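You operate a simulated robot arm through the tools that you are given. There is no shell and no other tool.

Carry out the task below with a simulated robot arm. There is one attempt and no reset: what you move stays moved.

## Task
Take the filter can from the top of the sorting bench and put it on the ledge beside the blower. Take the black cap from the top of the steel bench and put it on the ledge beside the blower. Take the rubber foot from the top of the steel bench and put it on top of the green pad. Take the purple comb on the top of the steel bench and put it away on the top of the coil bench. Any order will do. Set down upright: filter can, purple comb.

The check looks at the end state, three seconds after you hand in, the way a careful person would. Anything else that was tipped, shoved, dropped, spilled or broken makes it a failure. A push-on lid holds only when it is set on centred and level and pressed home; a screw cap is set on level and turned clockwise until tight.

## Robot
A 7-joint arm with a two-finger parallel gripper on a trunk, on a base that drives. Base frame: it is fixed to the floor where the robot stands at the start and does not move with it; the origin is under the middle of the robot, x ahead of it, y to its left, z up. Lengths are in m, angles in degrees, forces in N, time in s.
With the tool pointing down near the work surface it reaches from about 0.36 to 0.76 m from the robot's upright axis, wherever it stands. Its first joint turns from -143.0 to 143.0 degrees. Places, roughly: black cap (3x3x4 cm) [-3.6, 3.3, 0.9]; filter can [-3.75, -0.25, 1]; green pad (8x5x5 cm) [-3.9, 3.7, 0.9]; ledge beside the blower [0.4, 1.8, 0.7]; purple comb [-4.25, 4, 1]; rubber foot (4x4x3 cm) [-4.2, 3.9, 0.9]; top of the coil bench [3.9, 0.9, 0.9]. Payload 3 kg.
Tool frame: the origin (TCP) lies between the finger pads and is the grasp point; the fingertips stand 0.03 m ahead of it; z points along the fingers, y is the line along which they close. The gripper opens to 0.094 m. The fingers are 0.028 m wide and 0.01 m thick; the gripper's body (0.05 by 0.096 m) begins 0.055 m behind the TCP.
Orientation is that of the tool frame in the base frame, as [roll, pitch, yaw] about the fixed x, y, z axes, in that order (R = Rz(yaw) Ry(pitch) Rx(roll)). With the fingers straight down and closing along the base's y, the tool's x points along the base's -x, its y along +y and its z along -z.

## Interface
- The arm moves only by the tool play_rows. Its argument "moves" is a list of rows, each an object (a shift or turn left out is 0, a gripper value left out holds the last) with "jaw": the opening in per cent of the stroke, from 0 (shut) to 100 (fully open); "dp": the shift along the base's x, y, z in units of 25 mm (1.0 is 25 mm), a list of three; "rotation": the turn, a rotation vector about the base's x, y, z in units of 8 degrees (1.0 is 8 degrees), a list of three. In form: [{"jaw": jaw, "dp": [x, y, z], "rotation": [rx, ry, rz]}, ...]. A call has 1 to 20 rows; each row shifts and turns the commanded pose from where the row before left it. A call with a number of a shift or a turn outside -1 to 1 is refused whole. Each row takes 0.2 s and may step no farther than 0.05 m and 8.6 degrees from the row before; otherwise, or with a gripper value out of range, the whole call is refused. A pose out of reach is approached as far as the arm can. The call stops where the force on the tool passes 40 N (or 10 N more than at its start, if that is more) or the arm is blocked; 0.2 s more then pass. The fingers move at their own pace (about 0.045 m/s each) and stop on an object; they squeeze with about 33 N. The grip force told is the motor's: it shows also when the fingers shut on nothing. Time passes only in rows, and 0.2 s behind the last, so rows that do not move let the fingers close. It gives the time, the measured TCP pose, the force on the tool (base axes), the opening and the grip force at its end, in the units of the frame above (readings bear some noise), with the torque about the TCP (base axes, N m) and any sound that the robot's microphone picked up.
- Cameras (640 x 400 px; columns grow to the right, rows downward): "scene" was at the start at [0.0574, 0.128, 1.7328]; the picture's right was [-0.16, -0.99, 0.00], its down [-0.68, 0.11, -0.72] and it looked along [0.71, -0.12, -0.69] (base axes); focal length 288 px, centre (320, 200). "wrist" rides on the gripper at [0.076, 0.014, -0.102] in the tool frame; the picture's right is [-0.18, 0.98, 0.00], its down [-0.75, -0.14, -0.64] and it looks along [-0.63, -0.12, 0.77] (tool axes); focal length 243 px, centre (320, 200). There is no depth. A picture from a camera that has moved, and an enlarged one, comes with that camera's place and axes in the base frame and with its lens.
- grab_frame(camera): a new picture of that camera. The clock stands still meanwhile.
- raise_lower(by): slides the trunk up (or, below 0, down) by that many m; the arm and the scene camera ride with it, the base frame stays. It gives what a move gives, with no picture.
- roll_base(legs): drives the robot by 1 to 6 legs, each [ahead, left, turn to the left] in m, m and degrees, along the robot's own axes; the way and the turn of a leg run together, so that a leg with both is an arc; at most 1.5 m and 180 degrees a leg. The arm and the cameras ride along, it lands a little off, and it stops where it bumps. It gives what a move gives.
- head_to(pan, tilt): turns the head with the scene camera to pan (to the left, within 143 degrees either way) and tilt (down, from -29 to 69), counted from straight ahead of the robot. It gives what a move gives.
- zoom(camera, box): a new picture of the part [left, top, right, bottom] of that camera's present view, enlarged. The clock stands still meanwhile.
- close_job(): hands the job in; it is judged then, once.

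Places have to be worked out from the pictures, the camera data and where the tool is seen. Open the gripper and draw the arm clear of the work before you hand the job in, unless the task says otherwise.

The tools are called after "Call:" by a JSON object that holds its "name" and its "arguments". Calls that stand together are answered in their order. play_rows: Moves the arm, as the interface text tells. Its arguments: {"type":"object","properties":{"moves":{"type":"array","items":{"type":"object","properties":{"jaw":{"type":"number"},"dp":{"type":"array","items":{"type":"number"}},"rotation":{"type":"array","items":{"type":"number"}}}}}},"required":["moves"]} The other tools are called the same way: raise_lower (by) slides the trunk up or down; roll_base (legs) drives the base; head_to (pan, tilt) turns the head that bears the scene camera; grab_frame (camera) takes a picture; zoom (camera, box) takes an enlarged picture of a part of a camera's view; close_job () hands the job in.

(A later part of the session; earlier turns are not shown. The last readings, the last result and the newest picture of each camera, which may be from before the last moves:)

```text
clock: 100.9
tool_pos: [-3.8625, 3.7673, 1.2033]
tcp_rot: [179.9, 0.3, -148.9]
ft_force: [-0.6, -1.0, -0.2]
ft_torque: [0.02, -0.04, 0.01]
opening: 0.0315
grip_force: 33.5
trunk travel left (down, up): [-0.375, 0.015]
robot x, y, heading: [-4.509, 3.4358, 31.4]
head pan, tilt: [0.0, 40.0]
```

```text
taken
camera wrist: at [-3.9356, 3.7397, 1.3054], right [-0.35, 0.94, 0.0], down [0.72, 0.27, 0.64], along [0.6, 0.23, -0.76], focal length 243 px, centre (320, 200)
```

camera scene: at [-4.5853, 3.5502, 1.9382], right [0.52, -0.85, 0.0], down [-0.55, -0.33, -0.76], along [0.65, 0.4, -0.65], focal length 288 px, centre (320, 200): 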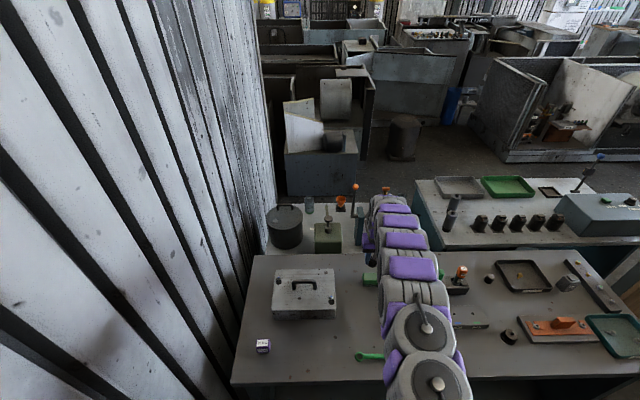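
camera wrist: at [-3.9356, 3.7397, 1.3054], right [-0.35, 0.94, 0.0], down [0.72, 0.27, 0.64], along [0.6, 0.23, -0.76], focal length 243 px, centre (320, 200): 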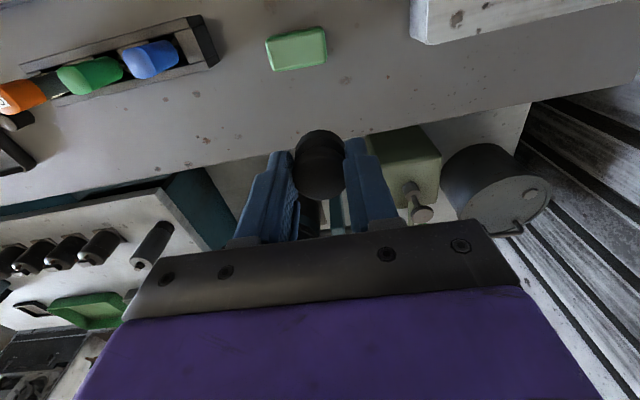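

Pad again fixes at [-3.874, 3.732]. I move over it and descend to z≈1.00 to verify before release.

Call:
{"name": "play_rows", "arguments": {"moves": [{"dp": [-0.22, -0.69, 0]}, {"dp": [-0.22, -0.69, 0]}, {"dp": [0, 0, -1]}, {"dp": [0, 0, -1]}, {"dp": [0, 0, -1]}, {"dp": [0, 0, -1]}, {"dp": [0, 0, -1]}, {"dp": [0, 0, -1]}, {"dp": [0, 0, -1]}, {"dp": [0, 0, -1]}, {"dp": [0, 0, 0]}, {"dp": [0, 0, 0]}]}}

Call:
{"name": "grab_frame", "arguments": {"camera": "wrist"}}

Call:
{"name": "zoom", "arguments": {"camera": "scene", "box": [290, 200, 450, 300]}}

```text
clock: 103.5
tool_pos: [-3.8742, 3.7307, 1.0018]
tcp_rot: [179.8, 0.3, -148.9]
ft_force: [0.4, -0.6, -0.6]
ft_torque: [-0.01, 0.02, 0.01]
opening: 0.0312
grip_force: 32.6
trunk travel left (down, up): [-0.375, 0.015]
robot x, y, heading: [-4.5101, 3.4361, 31.3]
head pan, tilt: [0.0, 40.0]
```

```text
taken
camera wrist: at [-3.9458, 3.7039, 1.1041], right [-0.35, 0.94, 0.0], down [0.72, 0.27, 0.64], along [0.6, 0.23, -0.76], focal length 243 px, centre (320, 200)
```

wrist: 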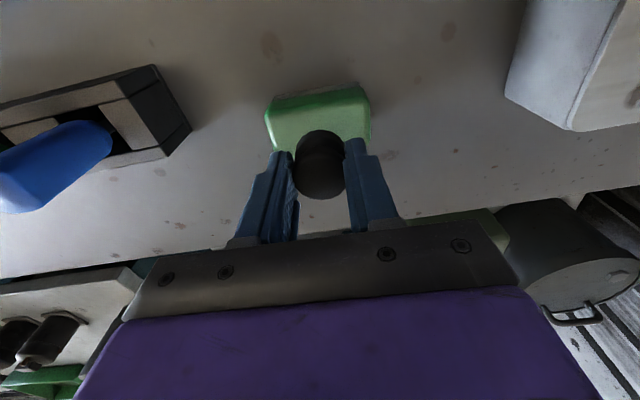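

```text
4.00 times, centred on (370, 250) of scene
camera zoom: at [-4.5259, 3.5862, 1.9381], right [0.52, -0.85, 0.0], down [-0.55, -0.34, -0.76], along [0.65, 0.4, -0.65], focal length 1152 px, centre (120, 0)
```

zoom: 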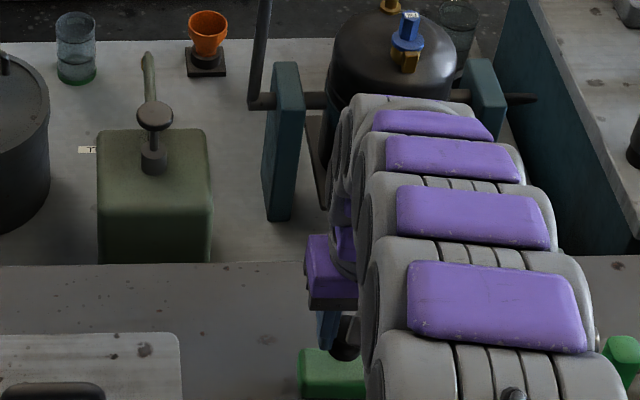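

Foot is centred over the pad. I lower gently toward contact.

Call:
{"name": "play_rows", "arguments": {"moves": [{"dp": [0, 0, -0.5]}, {"dp": [0, 0, -0.5]}, {"dp": [0, 0, -0.2]}, {"dp": [0, 0, -0.12]}, {"dp": [0, 0, 0]}]}}

Call:
{"name": "zoom", "arguments": {"camera": "wrist", "box": [220, 70, 420, 220]}}

```text
clock: 104.7
tool_pos: [-3.8733, 3.7333, 0.9709]
tcp_rot: [179.9, 0.3, -148.9]
ft_force: [-2.1, -2.1, 10.5]
ft_torque: [-0.08, 0.04, 0.02]
opening: 0.0315
grip_force: 33.0
trunk travel left (down, up): [-0.375, 0.015]
robot x, y, heading: [-4.5115, 3.4396, 31.1]
head pan, tilt: [0.0, 40.0]
```

```text
2.67 times, centred on (320, 145) of wrist
camera zoom: at [-3.9461, 3.7052, 1.0734], right [-0.35, 0.94, 0.0], down [0.71, 0.26, 0.65], along [0.61, 0.23, -0.76], focal length 647 px, centre (320, 347)
```

zoom: 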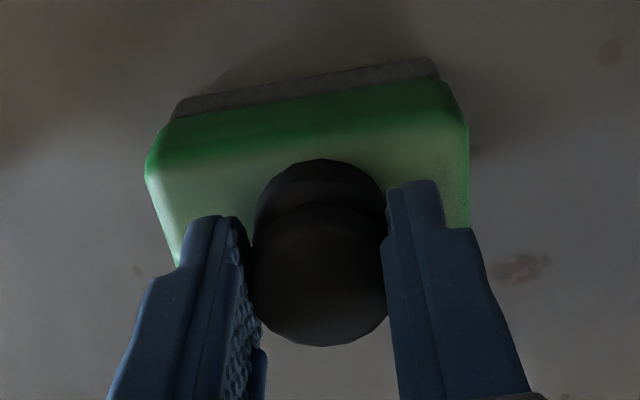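

Contact at ~10 N and the foot sits on the pad with margins all round. I release and lift straight up.

Call:
{"name": "play_rows", "arguments": {"moves": [{"dp": [0, 0, 0.04]}, {"jaw": 60}, {"jaw": 60}, {"jaw": 60}, {"dp": [0, 0, 0]}, {"dp": [0, 0, 0.5]}, {"dp": [0, 0, 1]}, {"dp": [0, 0, 1]}, {"dp": [0, 0, 1]}, {"dp": [0, 0, 1]}, {"dp": [0, 0, 1]}]}}

Call:
{"name": "grab_frame", "arguments": {"camera": "wrist"}}

```text
clock: 107.1
tool_pos: [-3.8736, 3.7314, 1.1093]
tcp_rot: [179.9, 0.3, -148.9]
ft_force: [0.4, 0.3, -0.2]
ft_torque: [-0.01, 0.01, -0.01]
opening: 0.0564
grip_force: 0.1
trunk travel left (down, up): [-0.375, 0.015]
robot x, y, heading: [-4.5056, 3.4358, 30.9]
head pan, tilt: [0.0, 40.0]
```

```text
taken
camera wrist: at [-3.9471, 3.7043, 1.2119], right [-0.35, 0.94, 0.0], down [0.72, 0.27, 0.64], along [0.6, 0.23, -0.77], focal length 243 px, centre (320, 200)
```

wrist: 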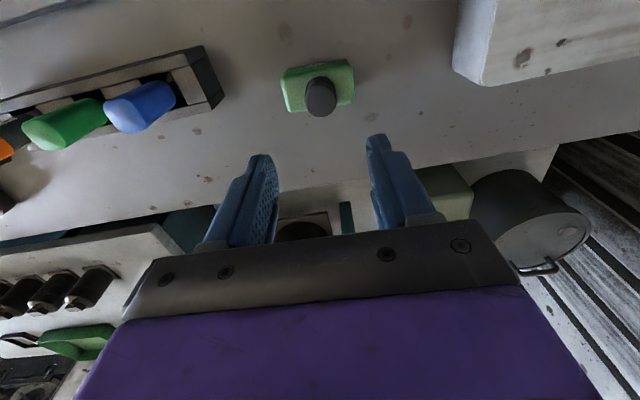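

The foot stands on the pad. Next the black cap near [-3.596, 3.297]; I raise the tool to z≈1.31 and strafe right 0.55 m to bring it in reach.

Call:
{"name": "play_rows", "arguments": {"moves": [{"dp": [0, 0, 1], "jaw": 100}, {"dp": [0, 0, 1]}, {"dp": [0, 0, 1]}, {"dp": [0, 0, 1]}, {"dp": [0, 0, 1]}, {"dp": [0, 0, 1]}, {"dp": [0, 0, 1]}, {"dp": [0, 0, 1]}]}}

Call:
{"name": "zoom", "arguments": {"camera": "wrist", "box": [240, 0, 400, 100]}}

Call:
{"name": "roll_base", "arguments": {"legs": [[0, -0.55, 0]]}}

Call:
{"name": "play_rows", "arguments": {"moves": [{"dp": [0, 0, 0]}, {"dp": [0, 0, 0]}, {"dp": [0, 0, 0]}, {"dp": [0, 0, 0]}, {"dp": [0, 0, 0]}, {"dp": [0, 0, 0]}, {"dp": [0, 0, 0]}, {"dp": [0, 0, 0]}, {"dp": [0, 0, 0]}, {"dp": [0, 0, 0]}, {"dp": [0, 0, 0]}, {"dp": [0, 0, 0]}]}}

Call:
{"name": "grab_frame", "arguments": {"camera": "wrist"}}

Call:
{"name": "grab_frame", "arguments": {"camera": "scene"}}

```text
clock: 108.9
tool_pos: [-3.8752, 3.7339, 1.3094]
tcp_rot: [179.9, 0.2, -149.0]
ft_force: [0.8, -0.6, -0.4]
ft_torque: [-0.02, 0.01, -0.02]
opening: 0.0939
grip_force: 0.1
trunk travel left (down, up): [-0.375, 0.015]
robot x, y, heading: [-4.5064, 3.4353, 31.3]
head pan, tilt: [0.0, 40.0]
```

```text
4.00 times, centred on (320, 50) of wrist
camera zoom: at [-3.9474, 3.7065, 1.4121], right [-0.35, 0.94, 0.0], down [0.72, 0.27, 0.64], along [0.6, 0.23, -0.76], focal length 970 px, centre (320, 800)
```

zoom: 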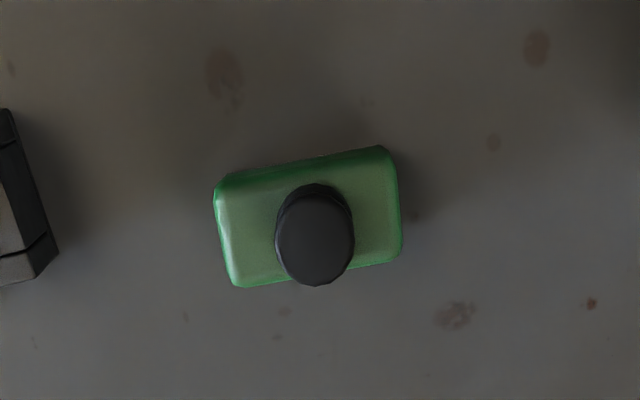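

```text
clock: 112.1
tool_pos: [-3.5915, 3.2671, 1.3096]
tcp_rot: [-179.6, 0.2, -148.9]
ft_force: [0.3, 0.9, -0.6]
ft_torque: [-0.05, 0.01, 0.0]
opening: 0.0939
grip_force: 0.0
trunk travel left (down, up): [-0.375, 0.015]
robot x, y, heading: [-4.2199, 2.9605, 31.4]
head pan, tilt: [0.0, 40.0]
```

```text
clock: 114.7
tool_pos: [-3.5893, 3.2586, 1.3115]
tcp_rot: [179.9, 0.3, -149.0]
ft_force: [-0.8, 0.7, -0.4]
ft_torque: [-0.03, 0.05, 0.01]
opening: 0.0941
grip_force: 0.1
trunk travel left (down, up): [-0.375, 0.015]
robot x, y, heading: [-4.2236, 2.9632, 31.2]
head pan, tilt: [0.0, 40.0]
```

```text
taken
camera wrist: at [-3.6625, 3.2317, 1.4128], right [-0.35, 0.94, 0.0], down [0.72, 0.27, 0.65], along [0.6, 0.23, -0.76], focal length 243 px, centre (320, 200)
```

wrist: 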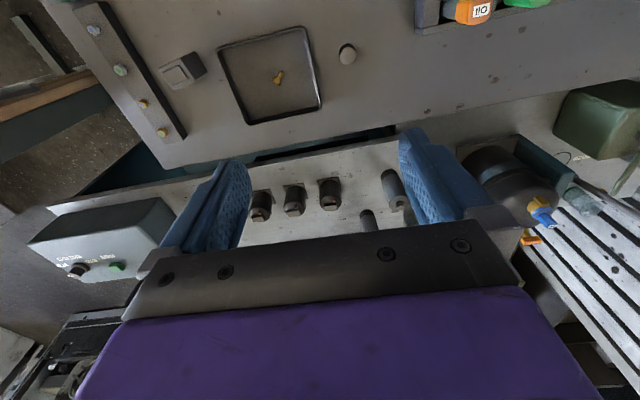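

```text
taken
camera scene: at [-4.2421, 3.1162, 1.9377], right [0.52, -0.86, 0.0], down [-0.55, -0.34, -0.76], along [0.65, 0.39, -0.65], focal length 288 px, centre (320, 200)
```

scene: 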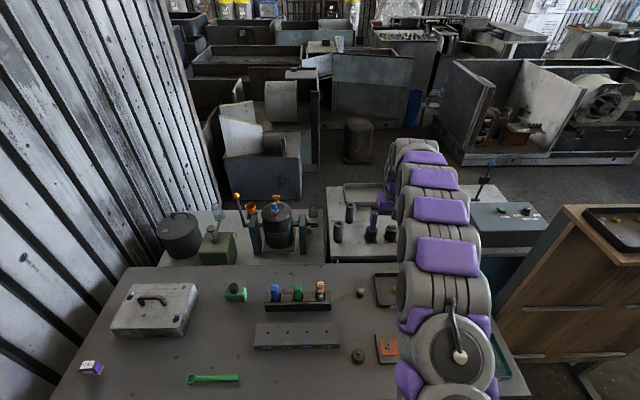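

The black cap is seen in both views near [-3.606, 3.304]. I zoom for its shape before descending.

Call:
{"name": "zoom", "arguments": {"camera": "wrist", "box": [280, 10, 420, 110]}}

Call:
{"name": "zoom", "arguments": {"camera": "scene", "box": [310, 250, 430, 330]}}

```text
4.00 times, centred on (350, 60) of wrist
camera zoom: at [-3.6625, 3.2317, 1.4128], right [-0.35, 0.94, 0.0], down [0.72, 0.27, 0.65], along [0.6, 0.23, -0.76], focal length 970 px, centre (200, 760)
```

zoom: 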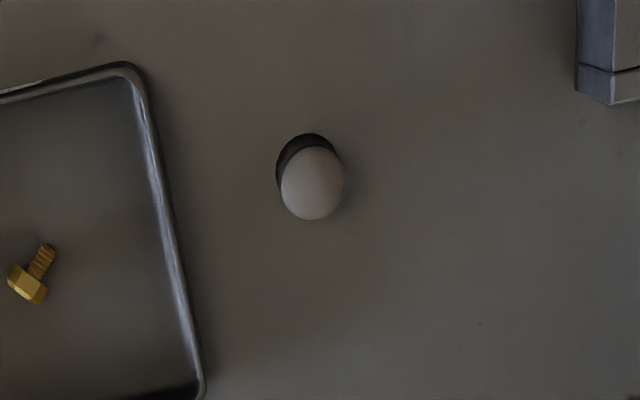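

```text
5.00 times, centred on (370, 290) of scene
camera zoom: at [-4.2421, 3.1162, 1.9377], right [0.52, -0.86, 0.0], down [-0.55, -0.34, -0.76], along [0.65, 0.39, -0.65], focal length 1440 px, centre (70, -250)
```

zoom: 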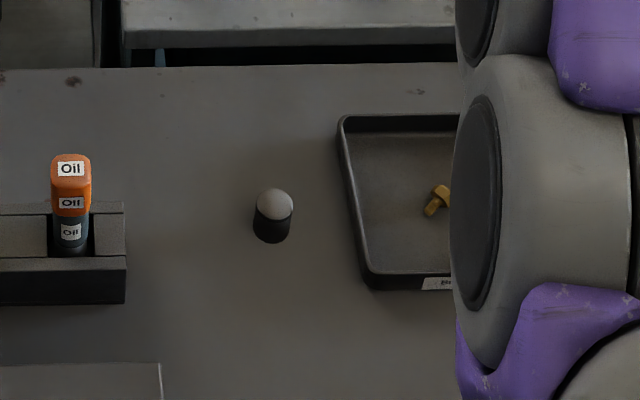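

The cap is a small upright cylinder (~28 mm across), about 6.5 cm from the tray rim. I narrow the jaws a little and descend above it to z≈1.02.

Call:
{"name": "play_rows", "arguments": {"moves": [{"dp": [-0.057, 0.16, -0.967], "jaw": 72}, {"dp": [-0.057, 0.16, -0.967]}, {"dp": [-0.057, 0.16, -0.967]}, {"dp": [-0.057, 0.16, -0.967]}, {"dp": [-0.057, 0.16, -0.967]}, {"dp": [-0.057, 0.16, -0.967]}, {"dp": [-0.057, 0.16, -0.967]}, {"dp": [-0.057, 0.16, -0.967]}, {"dp": [-0.057, 0.16, -0.967]}, {"dp": [-0.057, 0.16, -0.967]}, {"dp": [-0.057, 0.16, -0.967]}, {"dp": [-0.057, 0.16, -0.967]}, {"dp": [0, 0, 0]}, {"dp": [0, 0, 0]}]}}

Call:
{"name": "grab_frame", "arguments": {"camera": "wrist"}}

```text
clock: 117.7
tool_pos: [-3.6049, 3.3025, 1.0209]
tcp_rot: [179.5, 0.3, -148.9]
ft_force: [-1.0, -0.7, -0.5]
ft_torque: [-0.01, -0.01, -0.02]
opening: 0.0676
grip_force: 0.0
trunk travel left (down, up): [-0.375, 0.015]
robot x, y, heading: [-4.2169, 2.9612, 31.0]
head pan, tilt: [0.0, 40.0]
```

```text
taken
camera wrist: at [-3.6773, 3.2755, 1.1227], right [-0.35, 0.94, 0.01], down [0.72, 0.26, 0.65], along [0.6, 0.23, -0.76], focal length 243 px, centre (320, 200)
```

wrist: 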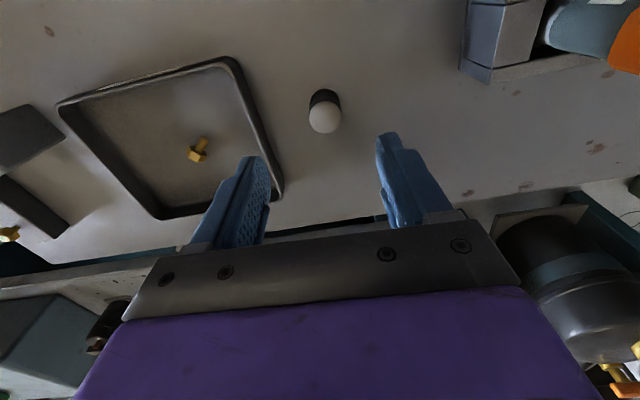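

Cap is 4–5 mm off axis; I correct and descend to z≈0.93, then check.

Call:
{"name": "play_rows", "arguments": {"moves": [{"dp": [0.02, 0.2, -0.6]}, {"dp": [0, 0, -0.75]}, {"dp": [0, 0, -0.75]}, {"dp": [0, 0, -0.75]}, {"dp": [0, 0, -0.75]}, {"dp": [0, 0, 0]}, {"dp": [0, 0, 0]}]}}

Call:
{"name": "grab_frame", "arguments": {"camera": "wrist"}}

```text
clock: 119.3
tool_pos: [-3.6032, 3.3075, 0.9291]
tcp_rot: [179.7, 0.3, -148.9]
ft_force: [-0.5, 0.5, -0.2]
ft_torque: [0.01, 0.01, -0.02]
opening: 0.0678
grip_force: 0.0
trunk travel left (down, up): [-0.375, 0.015]
robot x, y, heading: [-4.2217, 2.9583, 31.4]
head pan, tilt: [0.0, 40.0]
```

```text
taken
camera wrist: at [-3.6752, 3.2801, 1.032], right [-0.35, 0.94, 0.01], down [0.72, 0.26, 0.65], along [0.6, 0.23, -0.76], focal length 243 px, centre (320, 200)
```

wrist: 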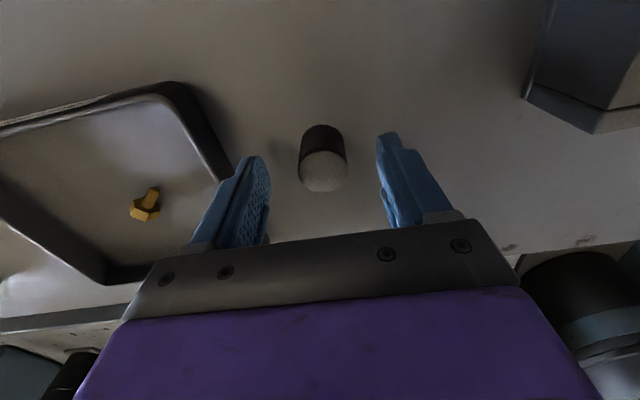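

Cap is centred and the finger clears the tray rim. I lower 12 mm more and close.

Call:
{"name": "play_rows", "arguments": {"moves": [{"dp": [0.0, 0.04, -0.24]}, {"dp": [0, 0, -0.24]}, {"dp": [0, 0, 0]}, {"jaw": 0}, {"jaw": 0}, {"jaw": 0}, {"jaw": 0}, {"jaw": 0}, {"jaw": 0}]}}

Call:
{"name": "grab_frame", "arguments": {"camera": "wrist"}}

```text
clock: 121.3
tool_pos: [-3.6027, 3.3103, 0.9213]
tcp_rot: [179.7, 0.5, -148.9]
ft_force: [0.9, 0.1, 0.2]
ft_torque: [-0.05, 0.0, -0.02]
opening: 0.0283
grip_force: 33.2
out of reach, approached as far as the arm can: row 2
trunk travel left (down, up): [-0.375, 0.015]
robot x, y, heading: [-4.2196, 2.959, 31.3]
head pan, tilt: [0.0, 40.0]
```

```text
taken
camera wrist: at [-3.6759, 3.2816, 1.0236], right [-0.35, 0.94, 0.01], down [0.71, 0.26, 0.65], along [0.61, 0.23, -0.76], focal length 243 px, centre (320, 200)
```

wrist: 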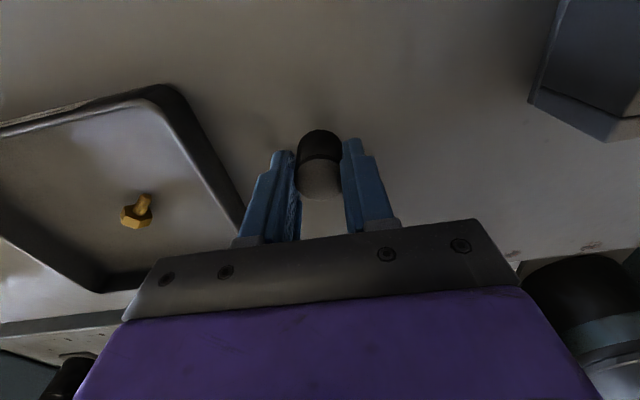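

Cap held (28 mm). I lift it to z≈1.3 and pull the tool back toward the robot for driving.

Call:
{"name": "play_rows", "arguments": {"moves": [{"dp": [0, 0, 0.6]}, {"dp": [0, 0, 1]}, {"dp": [0, 0, 1]}, {"dp": [0, 0, 1]}, {"dp": [0, 0, 1]}, {"dp": [0, 0, 1]}, {"dp": [0, 0, 1]}, {"dp": [0, 0, 1]}, {"dp": [0, 0, 1]}, {"dp": [0, 0, 1]}, {"dp": [0, 0, 1]}, {"dp": [0, 0, 1]}, {"dp": [0, 0, 1]}, {"dp": [0, 0, 1]}, {"dp": [0, 0, 1]}, {"dp": [0, 0, 1]}]}}

Call:
{"name": "play_rows", "arguments": {"moves": [{"dp": [-0.87, -0.45, 0]}, {"dp": [-0.87, -0.45, 0]}, {"dp": [-0.87, -0.45, 0]}, {"dp": [-0.87, -0.45, 0]}, {"dp": [-0.87, -0.45, 0]}, {"dp": [-0.87, -0.45, 0]}, {"dp": [-0.87, -0.45, 0]}, {"dp": [-0.87, -0.45, 0]}]}}

Call:
{"name": "grab_frame", "arguments": {"camera": "wrist"}}

```text
clock: 124.7
tool_pos: [-3.604, 3.3098, 1.3113]
tcp_rot: [179.7, 0.5, -148.9]
ft_force: [-1.0, 0.3, 0.1]
ft_torque: [0.02, -0.01, -0.02]
opening: 0.0282
grip_force: 33.4
trunk travel left (down, up): [-0.375, 0.015]
robot x, y, heading: [-4.2189, 2.9577, 31.2]
head pan, tilt: [0.0, 40.0]
```

```text
clock: 126.5
tool_pos: [-3.7788, 3.2195, 1.312]
tcp_rot: [179.8, 0.5, -148.9]
ft_force: [0.2, 0.7, 0.4]
ft_torque: [0.02, 0.0, 0.0]
opening: 0.0284
grip_force: 33.0
trunk travel left (down, up): [-0.375, 0.015]
robot x, y, heading: [-4.2199, 2.9607, 31.4]
head pan, tilt: [0.0, 40.0]
```

```text
taken
camera wrist: at [-3.8512, 3.1916, 1.4145], right [-0.35, 0.94, 0.01], down [0.72, 0.26, 0.65], along [0.6, 0.23, -0.76], focal length 243 px, centre (320, 200)
```

wrist: 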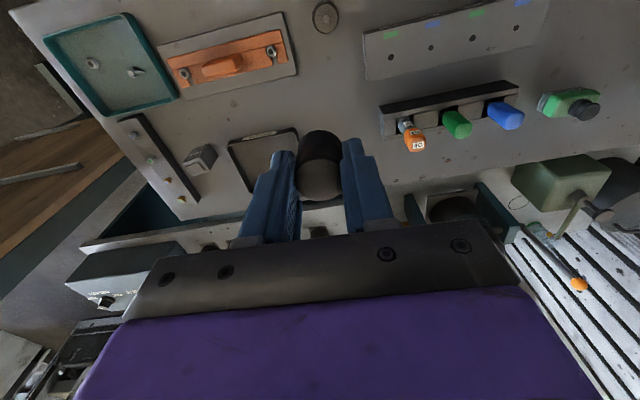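

Now I drive out the way I came: back from the bench, turn right, go down past the partition, turn left and head through the corridor.

Call:
{"name": "roll_base", "arguments": {"legs": [[-0.25, 0, 0], [0, 0, -90], [1.0, 0, 0], [1.0, 0, 0], [0, 0, 90], [1.2, 0, 0]]}}

Call:
{"name": "grab_frame", "arguments": {"camera": "scene"}}

```text
clock: 150.9
tool_pos: [-1.9223, 1.9569, 1.3101]
tcp_rot: [179.8, 0.3, -151.5]
ft_force: [-0.4, -0.8, 0.5]
ft_torque: [-0.03, 0.0, 0.01]
opening: 0.0284
grip_force: 33.0
trunk travel left (down, up): [-0.375, 0.015]
robot x, y, heading: [-2.3741, 1.7182, 28.7]
head pan, tilt: [0.0, 40.0]
```

```text
taken
camera scene: at [-2.3905, 1.8675, 1.9382], right [0.48, -0.88, 0.0], down [-0.57, -0.31, -0.76], along [0.67, 0.37, -0.64], focal length 288 px, centre (320, 200)
```

scene: 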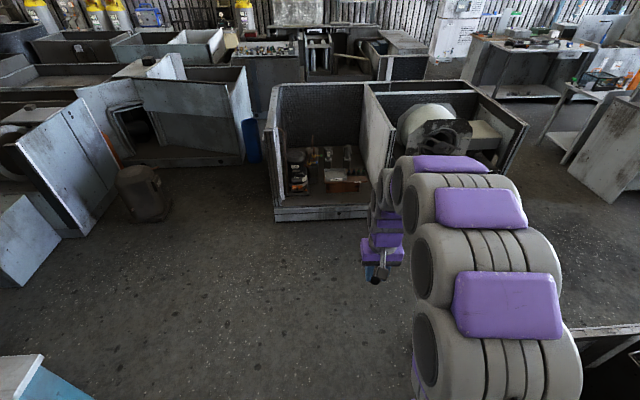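

On track at heading 28.7. I straighten, drive on into the aisle and shift right to look into the blower housing.

Call:
{"name": "roll_base", "arguments": {"legs": [[0, 0, 2.6], [1.25, 0, 0], [0, -0.9, 0]]}}

Call:
{"name": "head_to", "arguments": {"pan": -25, "tilt": 42}}

Call:
{"name": "grab_frame", "arguments": {"camera": "scene"}}

```text
clock: 161.9
tool_pos: [-0.408, 1.8762, 1.312]
tcp_rot: [-179.9, 0.4, -148.5]
ft_force: [-0.9, -0.5, -0.3]
ft_torque: [0.04, 0.0, 0.01]
opening: 0.0282
grip_force: 33.0
trunk travel left (down, up): [-0.375, 0.015]
robot x, y, heading: [-0.8453, 1.6071, 31.9]
head pan, tilt: [0.0, 40.0]
```

```text
clock: 162.8
tool_pos: [-0.407, 1.8735, 1.314]
tcp_rot: [180.0, 0.5, -148.3]
ft_force: [0.4, 0.6, 0.3]
ft_torque: [-0.03, 0.03, -0.01]
opening: 0.0282
grip_force: 33.3
trunk travel left (down, up): [-0.375, 0.015]
robot x, y, heading: [-0.8452, 1.6099, 31.6]
head pan, tilt: [-25.0, 42.0]
```

```text
taken
camera scene: at [-0.8567, 1.7268, 1.9351], right [0.12, -0.99, 0.0], down [-0.67, -0.08, -0.74], along [0.74, 0.08, -0.67], focal length 288 px, centre (320, 200)
```

scene: 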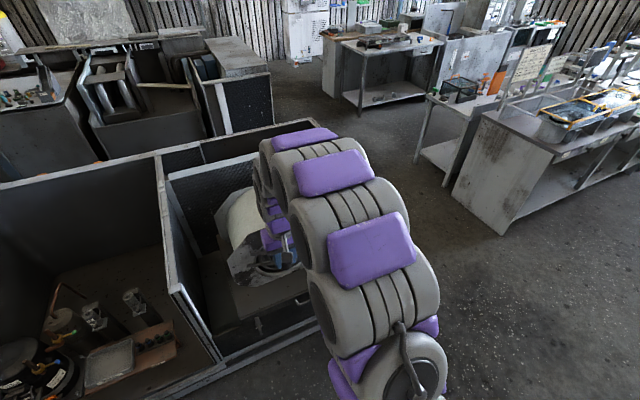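

The arm hides the ledge here. I go around to the end face: strafe right, drive ahead, then turn to face the housing end.

Call:
{"name": "roll_base", "arguments": {"legs": [[0, -1.3, 0], [1.15, 0, 0], [0, 0, 90]]}}

Call:
{"name": "head_to", "arguments": {"pan": 15, "tilt": 50}}

Call:
{"name": "grab_frame", "arguments": {"camera": "scene"}}

Call:
{"name": "grab_frame", "arguments": {"camera": "wrist"}}

```text
clock: 178.7
tool_pos: [0.5594, 1.5905, 1.3129]
tcp_rot: [179.8, 0.5, -57.2]
ft_force: [-0.2, -0.1, 0.2]
ft_torque: [0.02, 0.03, -0.03]
opening: 0.0281
grip_force: 32.9
trunk travel left (down, up): [-0.375, 0.015]
robot x, y, heading: [0.8296, 1.1548, 122.8]
head pan, tilt: [-25.0, 42.0]
```

```text
clock: 179.8
tool_pos: [0.5602, 1.5882, 1.313]
tcp_rot: [179.8, 0.7, -57.2]
ft_force: [-0.5, -1.2, -0.3]
ft_torque: [-0.01, -0.01, 0.01]
opening: 0.0287
grip_force: 32.6
trunk travel left (down, up): [-0.375, 0.015]
robot x, y, heading: [0.8334, 1.1529, 122.5]
head pan, tilt: [15.0, 50.0]
```

```text
taken
camera scene: at [0.6712, 1.1096, 1.924], right [0.67, 0.74, 0.0], down [0.57, -0.52, -0.64], along [-0.47, 0.43, -0.77], focal length 288 px, centre (320, 200)
```

scene: 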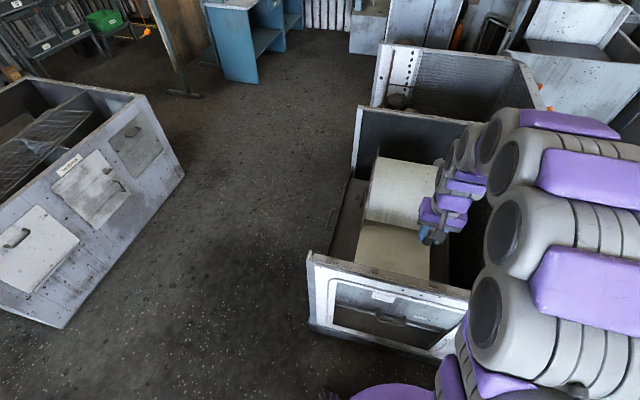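

```text
taken
camera wrist: at [0.5916, 1.5161, 1.4154], right [-0.93, -0.38, 0.01], down [-0.28, 0.71, 0.65], along [-0.25, 0.6, -0.76], focal length 243 px, centre (320, 200)
```

wrist: 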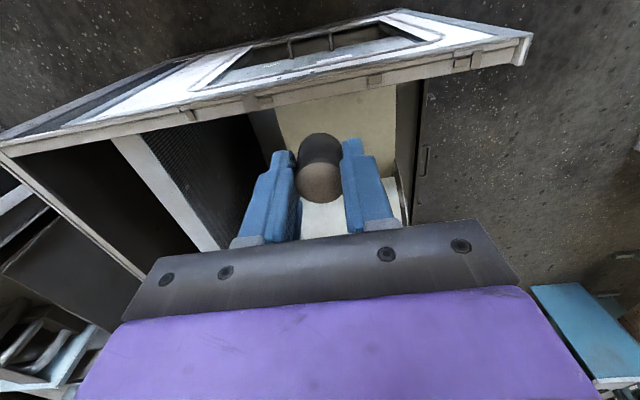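

Excellent view: the cream ledge lies between the white blower drum and the end wall. I zoom in to measure it.

Call:
{"name": "zoom", "arguments": {"camera": "scene", "box": [300, 130, 480, 290]}}

Call:
{"name": "zoom", "arguments": {"camera": "wrist", "box": [220, 70, 440, 240]}}

```text
2.50 times, centred on (390, 210) of scene
camera zoom: at [0.6712, 1.1096, 1.924], right [0.67, 0.74, 0.0], down [0.57, -0.52, -0.64], along [-0.47, 0.43, -0.77], focal length 720 px, centre (145, 175)
```

zoom: 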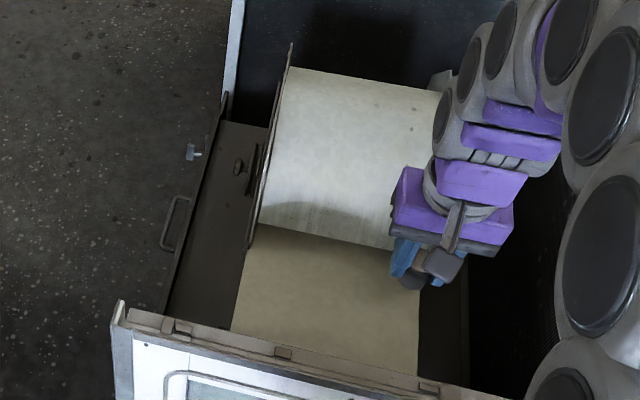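

```text
2.35 times, centred on (330, 155) of wrist
camera zoom: at [0.5916, 1.5161, 1.4154], right [-0.93, -0.38, 0.01], down [-0.28, 0.71, 0.65], along [-0.25, 0.6, -0.76], focal length 571 px, centre (296, 306)
```

zoom: 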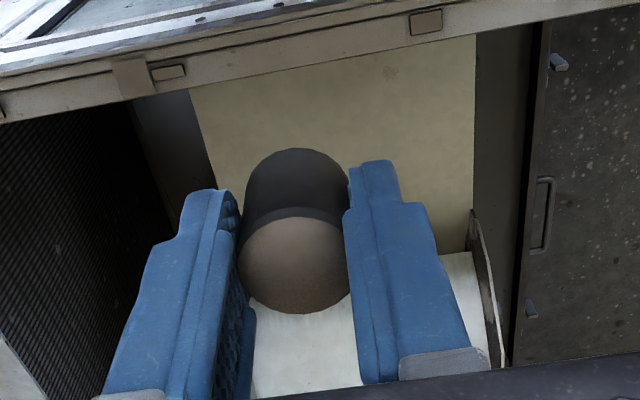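

The ledge spans roughly 0.31 m × 0.39 m (z≈0.7) behind an end wall whose top is ~0.95. I'll put the cap on the left part. First I move the base 12 cm ahead and 10 cm left, then lower the trunk 0.2 m.

Call:
{"name": "roll_base", "arguments": {"legs": [[0.12, 0.1, 0]]}}

Call:
{"name": "raise_lower", "arguments": {"by": -0.2}}

Call:
{"name": "grab_frame", "arguments": {"camera": "wrist"}}

Call:
{"name": "grab_frame", "arguments": {"camera": "scene"}}

```text
clock: 181.2
tool_pos: [0.4329, 1.6494, 1.3124]
tcp_rot: [178.9, 0.6, -57.4]
ft_force: [0.2, -0.2, -0.7]
ft_torque: [-0.07, 0.0, 0.05]
opening: 0.028
grip_force: 33.0
trunk travel left (down, up): [-0.375, 0.015]
robot x, y, heading: [0.6826, 1.2071, 122.7]
head pan, tilt: [15.0, 50.0]
```

```text
clock: 183.3
tool_pos: [0.4036, 1.6288, 1.1137]
tcp_rot: [-179.6, 0.7, -57.2]
ft_force: [0.2, -0.9, -0.3]
ft_torque: [-0.02, -0.03, 0.0]
opening: 0.0282
grip_force: 32.8
trunk travel left (down, up): [-0.175, 0.215]
robot x, y, heading: [0.6827, 1.2088, 122.8]
head pan, tilt: [15.0, 50.0]
```

```text
taken
camera wrist: at [0.4344, 1.5565, 1.2158], right [-0.93, -0.38, 0.0], down [-0.29, 0.7, 0.65], along [-0.24, 0.6, -0.76], focal length 243 px, centre (320, 200)
```

wrist: 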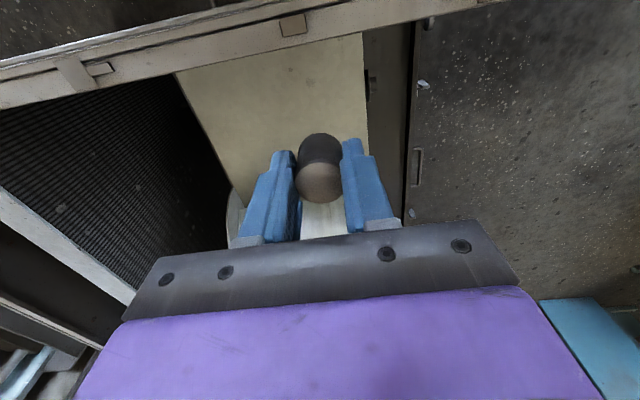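

```text
taken
camera scene: at [0.5081, 1.1471, 1.7222], right [0.67, 0.74, 0.01], down [0.57, -0.51, -0.64], along [-0.47, 0.43, -0.77], focal length 288 px, centre (320, 200)
```

scene: 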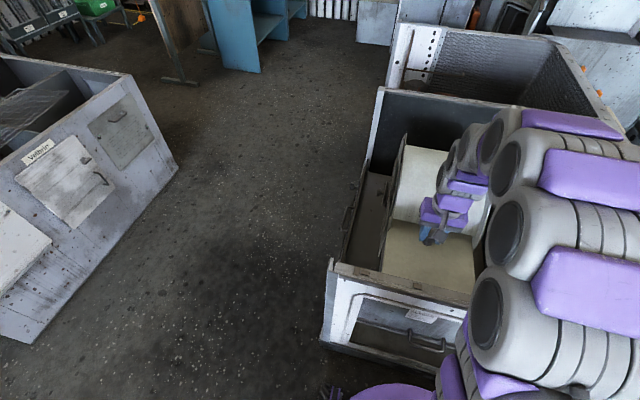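

Ledge's left edge is at n'≈1.117. I target about [0.322, 1.752] for the cap, move over it and descend to z≈0.89, then check.

Call:
{"name": "play_rows", "arguments": {"moves": [{"dp": [-0.664, 0.99, 0]}, {"dp": [-0.664, 0.99, 0]}, {"dp": [-0.664, 0.99, 0]}, {"dp": [-0.664, 0.99, 0]}, {"dp": [-0.664, 0.99, 0]}, {"dp": [0, 0, -1]}, {"dp": [0, 0, -1]}, {"dp": [0, 0, -1]}, {"dp": [0, 0, -1]}, {"dp": [0, 0, -1]}, {"dp": [0, 0, -1]}, {"dp": [0, 0, -1]}, {"dp": [0, 0, -1]}, {"dp": [0, 0, -1]}, {"dp": [0, 0, 0]}, {"dp": [0, 0, 0]}]}}

Call:
{"name": "grab_frame", "arguments": {"camera": "wrist"}}

Call:
{"name": "zoom", "arguments": {"camera": "scene", "box": [320, 110, 520, 310]}}

```text
clock: 186.7
tool_pos: [0.3277, 1.7586, 0.8872]
tcp_rot: [179.9, 0.7, -57.3]
ft_force: [-0.6, 0.0, -0.4]
ft_torque: [0.0, 0.01, -0.02]
opening: 0.0281
grip_force: 32.8
trunk travel left (down, up): [-0.175, 0.215]
robot x, y, heading: [0.683, 1.2042, 122.8]
head pan, tilt: [15.0, 50.0]
```

```text
taken
camera wrist: at [0.358, 1.686, 0.9899], right [-0.93, -0.38, 0.0], down [-0.28, 0.7, 0.65], along [-0.25, 0.6, -0.76], focal length 243 px, centre (320, 200)
```

wrist: 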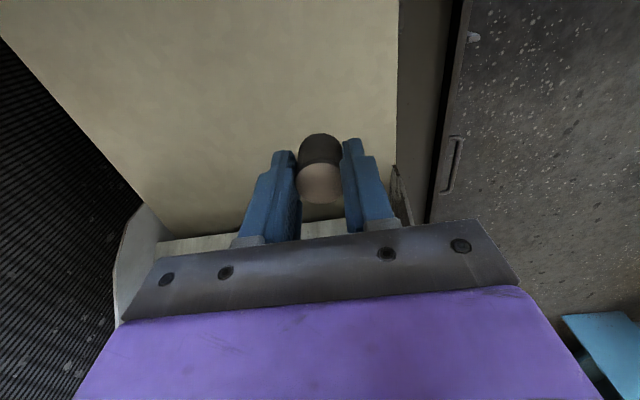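

```text
2.00 times, centred on (420, 210) of scene
camera zoom: at [0.5216, 1.1581, 1.7237], right [0.67, 0.74, 0.0], down [0.57, -0.52, -0.64], along [-0.47, 0.43, -0.77], focal length 576 px, centre (120, 180)
```

zoom: 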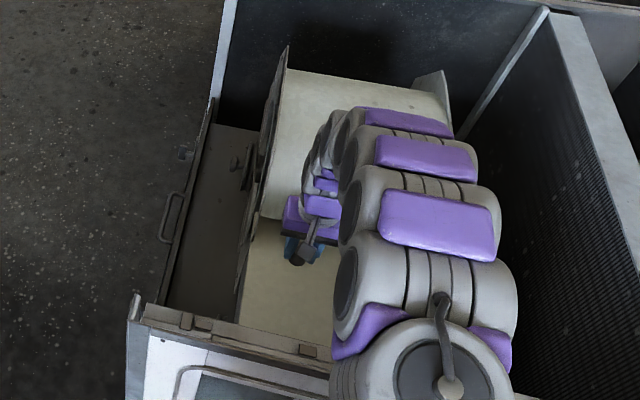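

Cap is above the ledge about 9 cm from its left edge, clear of the wall and drum. I descend to z≈0.765 first.

Call:
{"name": "play_rows", "arguments": {"moves": [{"dp": [0, 0, -1]}, {"dp": [0, 0, -1]}, {"dp": [0, 0, -1]}, {"dp": [0, 0, -1]}, {"dp": [0, 0, -0.8]}, {"dp": [0, 0, 0]}, {"dp": [0, 0, 0]}]}}

Call:
{"name": "grab_frame", "arguments": {"camera": "wrist"}}

Call:
{"name": "zoom", "arguments": {"camera": "scene", "box": [320, 110, 520, 310]}}

```text
clock: 188.0
tool_pos: [0.328, 1.7609, 0.7764]
tcp_rot: [179.9, 1.2, -57.4]
ft_force: [6.0, -8.3, 29.5]
ft_torque: [-0.56, -0.36, 0.02]
opening: 0.0285
grip_force: 33.0
trunk travel left (down, up): [-0.175, 0.215]
robot x, y, heading: [0.6846, 1.2082, 122.7]
head pan, tilt: [15.0, 50.0]
stopped in row 6: the force on the tool passed its limit at 78 N (the readings are from after the stop); the commanded pose is now the measured one
```

```text
taken
camera wrist: at [0.3583, 1.6876, 0.8765], right [-0.93, -0.37, 0.0], down [-0.28, 0.7, 0.66], along [-0.25, 0.61, -0.75], focal length 243 px, centre (320, 200)
```

wrist: 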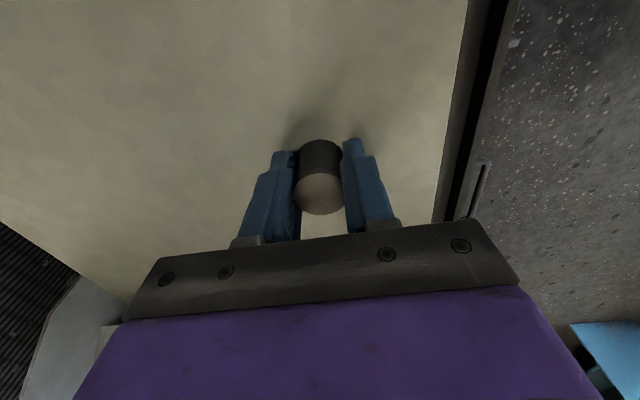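

```text
2.00 times, centred on (420, 210) of scene
camera zoom: at [0.5279, 1.1538, 1.7246], right [0.67, 0.74, 0.0], down [0.57, -0.51, -0.64], along [-0.48, 0.43, -0.77], focal length 576 px, centre (120, 180)
```

zoom: 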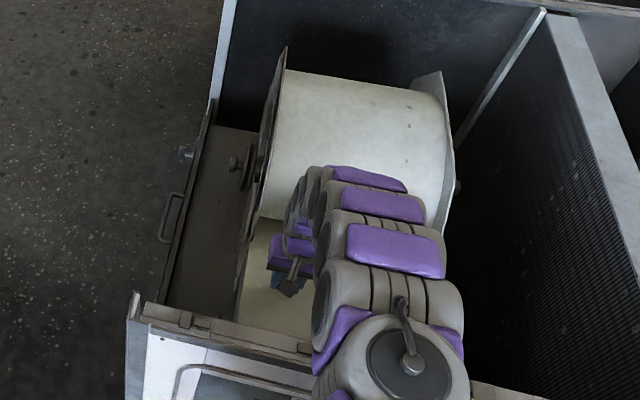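

The ledge was met at TCP z≈0.776, so its surface is ~0.735 (remember this for the can). I ease up 2 mm, release and rise.

Call:
{"name": "play_rows", "arguments": {"moves": [{"dp": [0, 0, 0.06]}, {"dp": [0, 0, 0]}, {"jaw": 50}, {"jaw": 60}, {"jaw": 60}, {"jaw": 60}, {"dp": [0, 0, 0.3]}, {"dp": [0, 0, 1]}, {"dp": [0, 0, 1]}, {"dp": [0, 0, 1]}, {"dp": [0, 0, 1]}]}}

Call:
{"name": "grab_frame", "arguments": {"camera": "wrist"}}

```text
clock: 190.4
tool_pos: [0.3273, 1.7615, 0.8822]
tcp_rot: [-179.9, 1.2, -57.5]
ft_force: [0.9, -0.1, 0.4]
ft_torque: [0.0, 0.03, -0.03]
opening: 0.0564
grip_force: 0.1
trunk travel left (down, up): [-0.175, 0.215]
robot x, y, heading: [0.6848, 1.2077, 122.6]
head pan, tilt: [15.0, 50.0]
```

```text
taken
camera wrist: at [0.358, 1.6888, 0.984], right [-0.93, -0.38, 0.0], down [-0.28, 0.7, 0.66], along [-0.25, 0.61, -0.75], focal length 243 px, centre (320, 200)
```

wrist: 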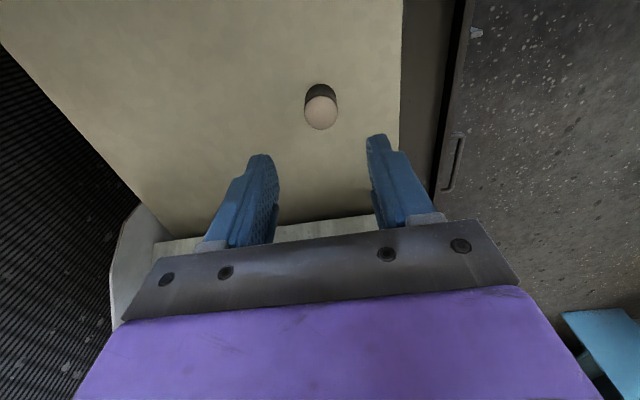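

The cap stands upright on the ledge. I straighten the slight tool pitch, raise the arm and trunk, and get ready to drive to the sorting bench.

Call:
{"name": "play_rows", "arguments": {"moves": [{"dp": [0, 0, 1], "rotation": [-0.126, -0.081, 0]}, {"dp": [0, 0, 1]}, {"dp": [0, 0, 1]}, {"dp": [0, 0, 1]}, {"dp": [0, 0, 1]}, {"dp": [0, 0, 1]}, {"dp": [0, 0, 1]}, {"dp": [0, 0, 1]}, {"dp": [0, 0, 1]}, {"dp": [0, 0, 1]}]}}

Call:
{"name": "raise_lower", "arguments": {"by": 0.2}}

Call:
{"name": "grab_frame", "arguments": {"camera": "scene"}}

```text
clock: 192.6
tool_pos: [0.3287, 1.7616, 1.13]
tcp_rot: [-179.9, -0.2, -57.5]
ft_force: [0.2, -0.5, -0.6]
ft_torque: [-0.02, 0.01, 0.0]
opening: 0.0565
grip_force: 0.1
trunk travel left (down, up): [-0.175, 0.215]
robot x, y, heading: [0.6806, 1.2077, 122.5]
head pan, tilt: [15.0, 50.0]
```

```text
clock: 194.8
tool_pos: [0.3271, 1.7614, 1.3299]
tcp_rot: [-180.0, -0.1, -57.4]
ft_force: [-0.2, -0.7, 0.1]
ft_torque: [-0.01, -0.02, -0.01]
opening: 0.0565
grip_force: 0.0
trunk travel left (down, up): [-0.375, 0.015]
robot x, y, heading: [0.6839, 1.2077, 122.5]
head pan, tilt: [15.0, 50.0]
```

```text
taken
camera scene: at [0.5235, 1.16, 1.9239], right [0.67, 0.74, 0.0], down [0.57, -0.52, -0.64], along [-0.47, 0.43, -0.77], focal length 288 px, centre (320, 200)
```

scene: 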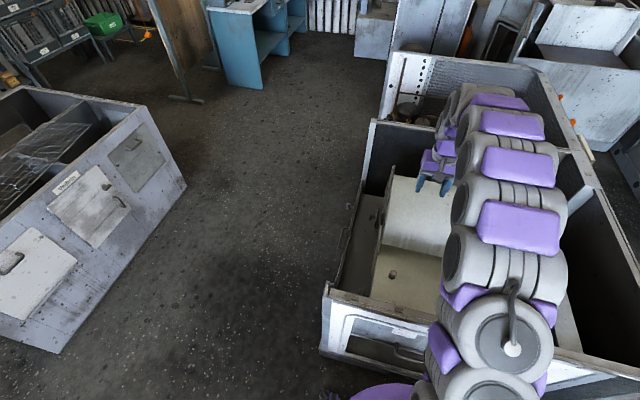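

I retract the tool a bit, then back off, strafe left into the aisle, drive up it and turn left into the corridor.

Call:
{"name": "play_rows", "arguments": {"moves": [{"dp": [0.53, -0.85, 0]}, {"dp": [0.53, -0.85, 0]}, {"dp": [0.53, -0.85, 0]}, {"dp": [0.53, -0.85, 0]}, {"dp": [0.53, -0.85, 0]}, {"dp": [0.53, -0.85, 0]}]}}

Call:
{"name": "roll_base", "arguments": {"legs": [[-0.2, 0, 0], [0, 1.05, 0], [1.1, 0, 0], [1.1, 0, 0], [0, 0, 88.8]]}}

Call:
{"name": "head_to", "arguments": {"pan": 0, "tilt": 35}}

Call:
{"name": "grab_frame", "arguments": {"camera": "scene"}}

```text
clock: 196.2
tool_pos: [0.4088, 1.6342, 1.3308]
tcp_rot: [-180.0, -0.1, -57.4]
ft_force: [-0.5, 0.7, 0.4]
ft_torque: [0.0, 0.0, -0.01]
opening: 0.0563
grip_force: 0.0
trunk travel left (down, up): [-0.375, 0.015]
robot x, y, heading: [0.6856, 1.205, 123.0]
head pan, tilt: [15.0, 50.0]
```

```text
clock: 217.0
tool_pos: [-1.6848, 2.0864, 1.331]
tcp_rot: [-180.0, -0.2, 31.1]
ft_force: [-0.5, -0.9, -0.8]
ft_torque: [-0.01, 0.02, 0.03]
opening: 0.0566
grip_force: 0.0
trunk travel left (down, up): [-0.375, 0.015]
robot x, y, heading: [-1.2472, 2.3526, -148.7]
head pan, tilt: [15.0, 50.0]
```

```text
clock: 217.8
tool_pos: [-1.6818, 2.0855, 1.331]
tcp_rot: [-180.0, -0.1, 31.2]
ft_force: [0.0, -0.5, 0.2]
ft_torque: [0.0, -0.02, 0.02]
opening: 0.0565
grip_force: 0.0
trunk travel left (down, up): [-0.375, 0.015]
robot x, y, heading: [-1.2481, 2.3524, -148.8]
head pan, tilt: [0.0, 35.0]
```

```text
taken
camera scene: at [-1.2274, 2.197, 1.9456], right [-0.52, 0.85, 0.0], down [0.49, 0.3, -0.82], along [-0.7, -0.42, -0.58], focal length 288 px, centre (320, 200)
```

scene: 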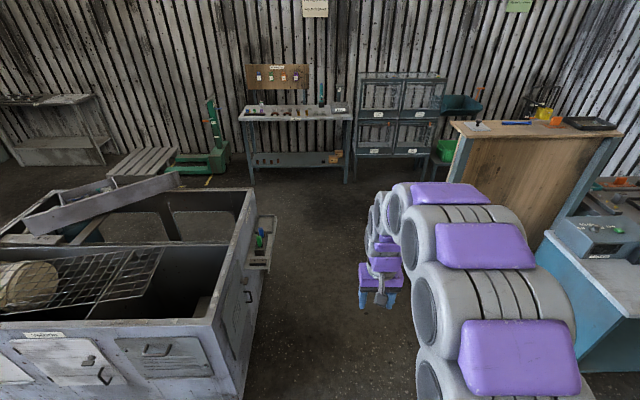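

Clear view to the sorting bench. I zoom to pin down the filter can.

Call:
{"name": "zoom", "arguments": {"camera": "scene", "box": [230, 60, 390, 160]}}

```text
4.00 times, centred on (310, 110) of scene
camera zoom: at [-1.2274, 2.197, 1.9456], right [-0.52, 0.85, 0.0], down [0.49, 0.3, -0.82], along [-0.7, -0.42, -0.58], focal length 1152 px, centre (360, 560)
```

zoom: 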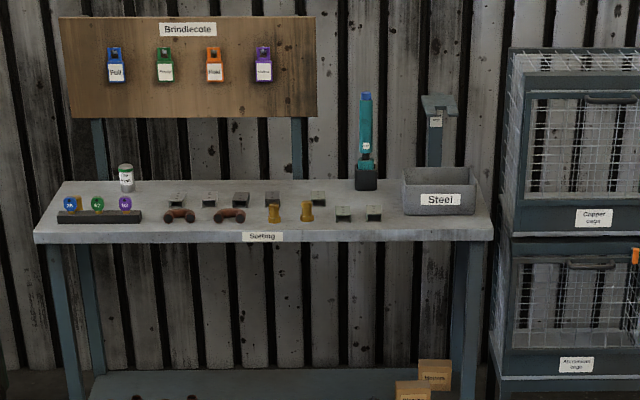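

I drive ahead through the corridor and strafe left in front of the sorting bench's left end.

Call:
{"name": "roll_base", "arguments": {"legs": [[1.25, 0, 0], [1.15, 0, 0], [0, 0.9, 0]]}}

Call:
{"name": "head_to", "arguments": {"pan": 0, "tilt": 35}}

Call:
{"name": "grab_frame", "arguments": {"camera": "scene"}}

Call:
{"name": "grab_frame", "arguments": {"camera": "wrist"}}

```text
clock: 233.7
tool_pos: [-3.2191, 0.0504, 1.3301]
tcp_rot: [179.8, -0.2, 31.6]
ft_force: [0.2, 0.8, 0.4]
ft_torque: [0.02, -0.02, 0.01]
opening: 0.0563
grip_force: 0.0
trunk travel left (down, up): [-0.375, 0.015]
robot x, y, heading: [-2.7868, 0.3148, -148.1]
head pan, tilt: [0.0, 35.0]
```

```text
clock: 234.3
tool_pos: [-3.2135, 0.045, 1.332]
tcp_rot: [180.0, 0.0, 31.8]
ft_force: [-0.4, -0.5, -0.5]
ft_torque: [0.02, 0.0, 0.01]
opening: 0.0565
grip_force: 0.1
trunk travel left (down, up): [-0.375, 0.015]
robot x, y, heading: [-2.7845, 0.3118, -148.1]
head pan, tilt: [0.0, 35.0]
```

```text
taken
camera scene: at [-2.7604, 0.1567, 1.9454], right [-0.53, 0.85, 0.0], down [0.49, 0.31, -0.82], along [-0.69, -0.43, -0.58], focal length 288 px, centre (320, 200)
```

scene: 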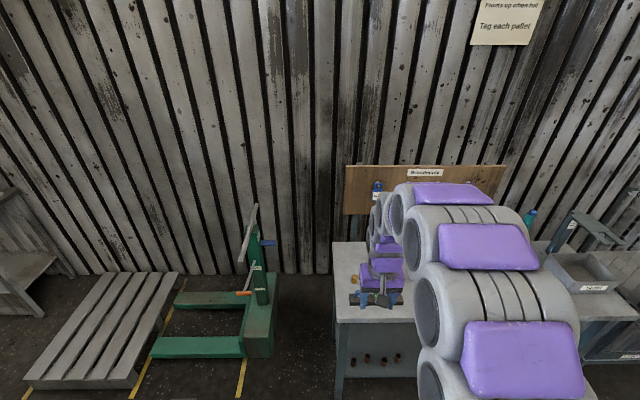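

```text
taken
camera wrist: at [-3.1422, 0.0733, 1.4348], right [0.36, -0.93, 0.0], down [-0.72, -0.28, 0.64], along [-0.6, -0.23, -0.77], focal length 243 px, centre (320, 200)
```

wrist: 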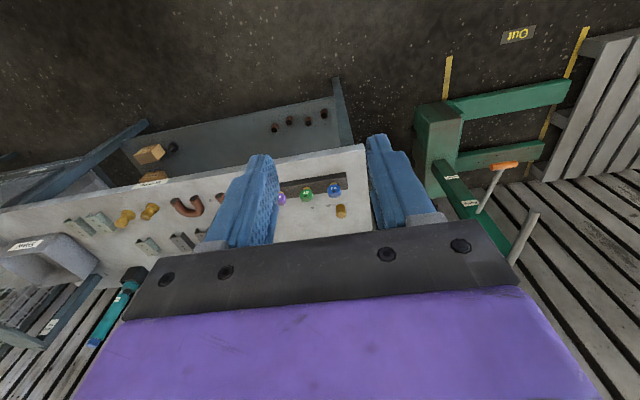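

The can is hidden behind the gripper/arm in both views. I swing the tool to the robot's right a little to uncover it.

Call:
{"name": "play_rows", "arguments": {"moves": [{"dp": [-0.5, 0.85, 0], "jaw": 100}, {"dp": [-0.5, 0.85, 0]}, {"dp": [-0.5, 0.85, 0]}, {"dp": [-0.5, 0.85, 0]}, {"dp": [-0.5, 0.85, 0]}, {"dp": [-0.5, 0.85, 0]}, {"dp": [-0.5, 0.85, 0]}, {"dp": [-0.5, 0.85, 0]}]}}

Call:
{"name": "grab_frame", "arguments": {"camera": "scene"}}

Call:
{"name": "zoom", "arguments": {"camera": "scene", "box": [330, 210, 450, 310]}}

```text
clock: 236.1
tool_pos: [-3.3179, 0.2198, 1.3324]
tcp_rot: [179.8, 0.0, 31.8]
ft_force: [-0.2, 0.1, -0.3]
ft_torque: [-0.03, -0.01, -0.02]
opening: 0.0943
grip_force: 0.1
trunk travel left (down, up): [-0.375, 0.015]
robot x, y, heading: [-2.7859, 0.3133, -148.2]
head pan, tilt: [0.0, 35.0]
```

```text
taken
camera scene: at [-2.765, 0.1644, 1.946], right [-0.53, 0.85, 0.0], down [0.49, 0.3, -0.82], along [-0.69, -0.43, -0.58], focal length 288 px, centre (320, 200)
```

scene: 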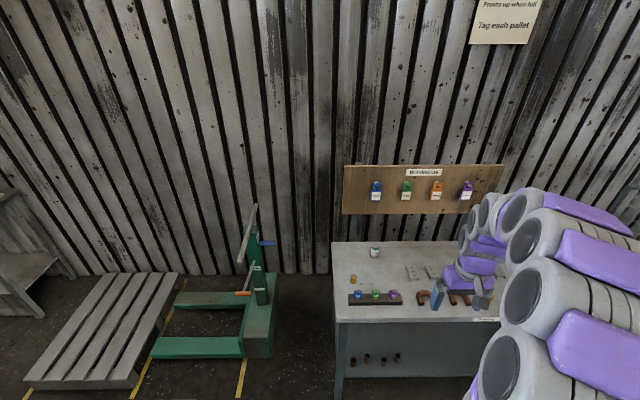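

```text
4.00 times, centred on (390, 260) of scene
camera zoom: at [-2.765, 0.1644, 1.946], right [-0.53, 0.85, 0.0], down [0.49, 0.3, -0.82], along [-0.69, -0.43, -0.58], focal length 1152 px, centre (40, -40)
```

zoom: 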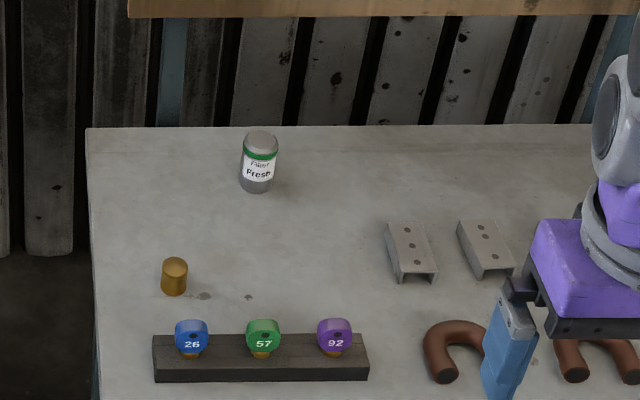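

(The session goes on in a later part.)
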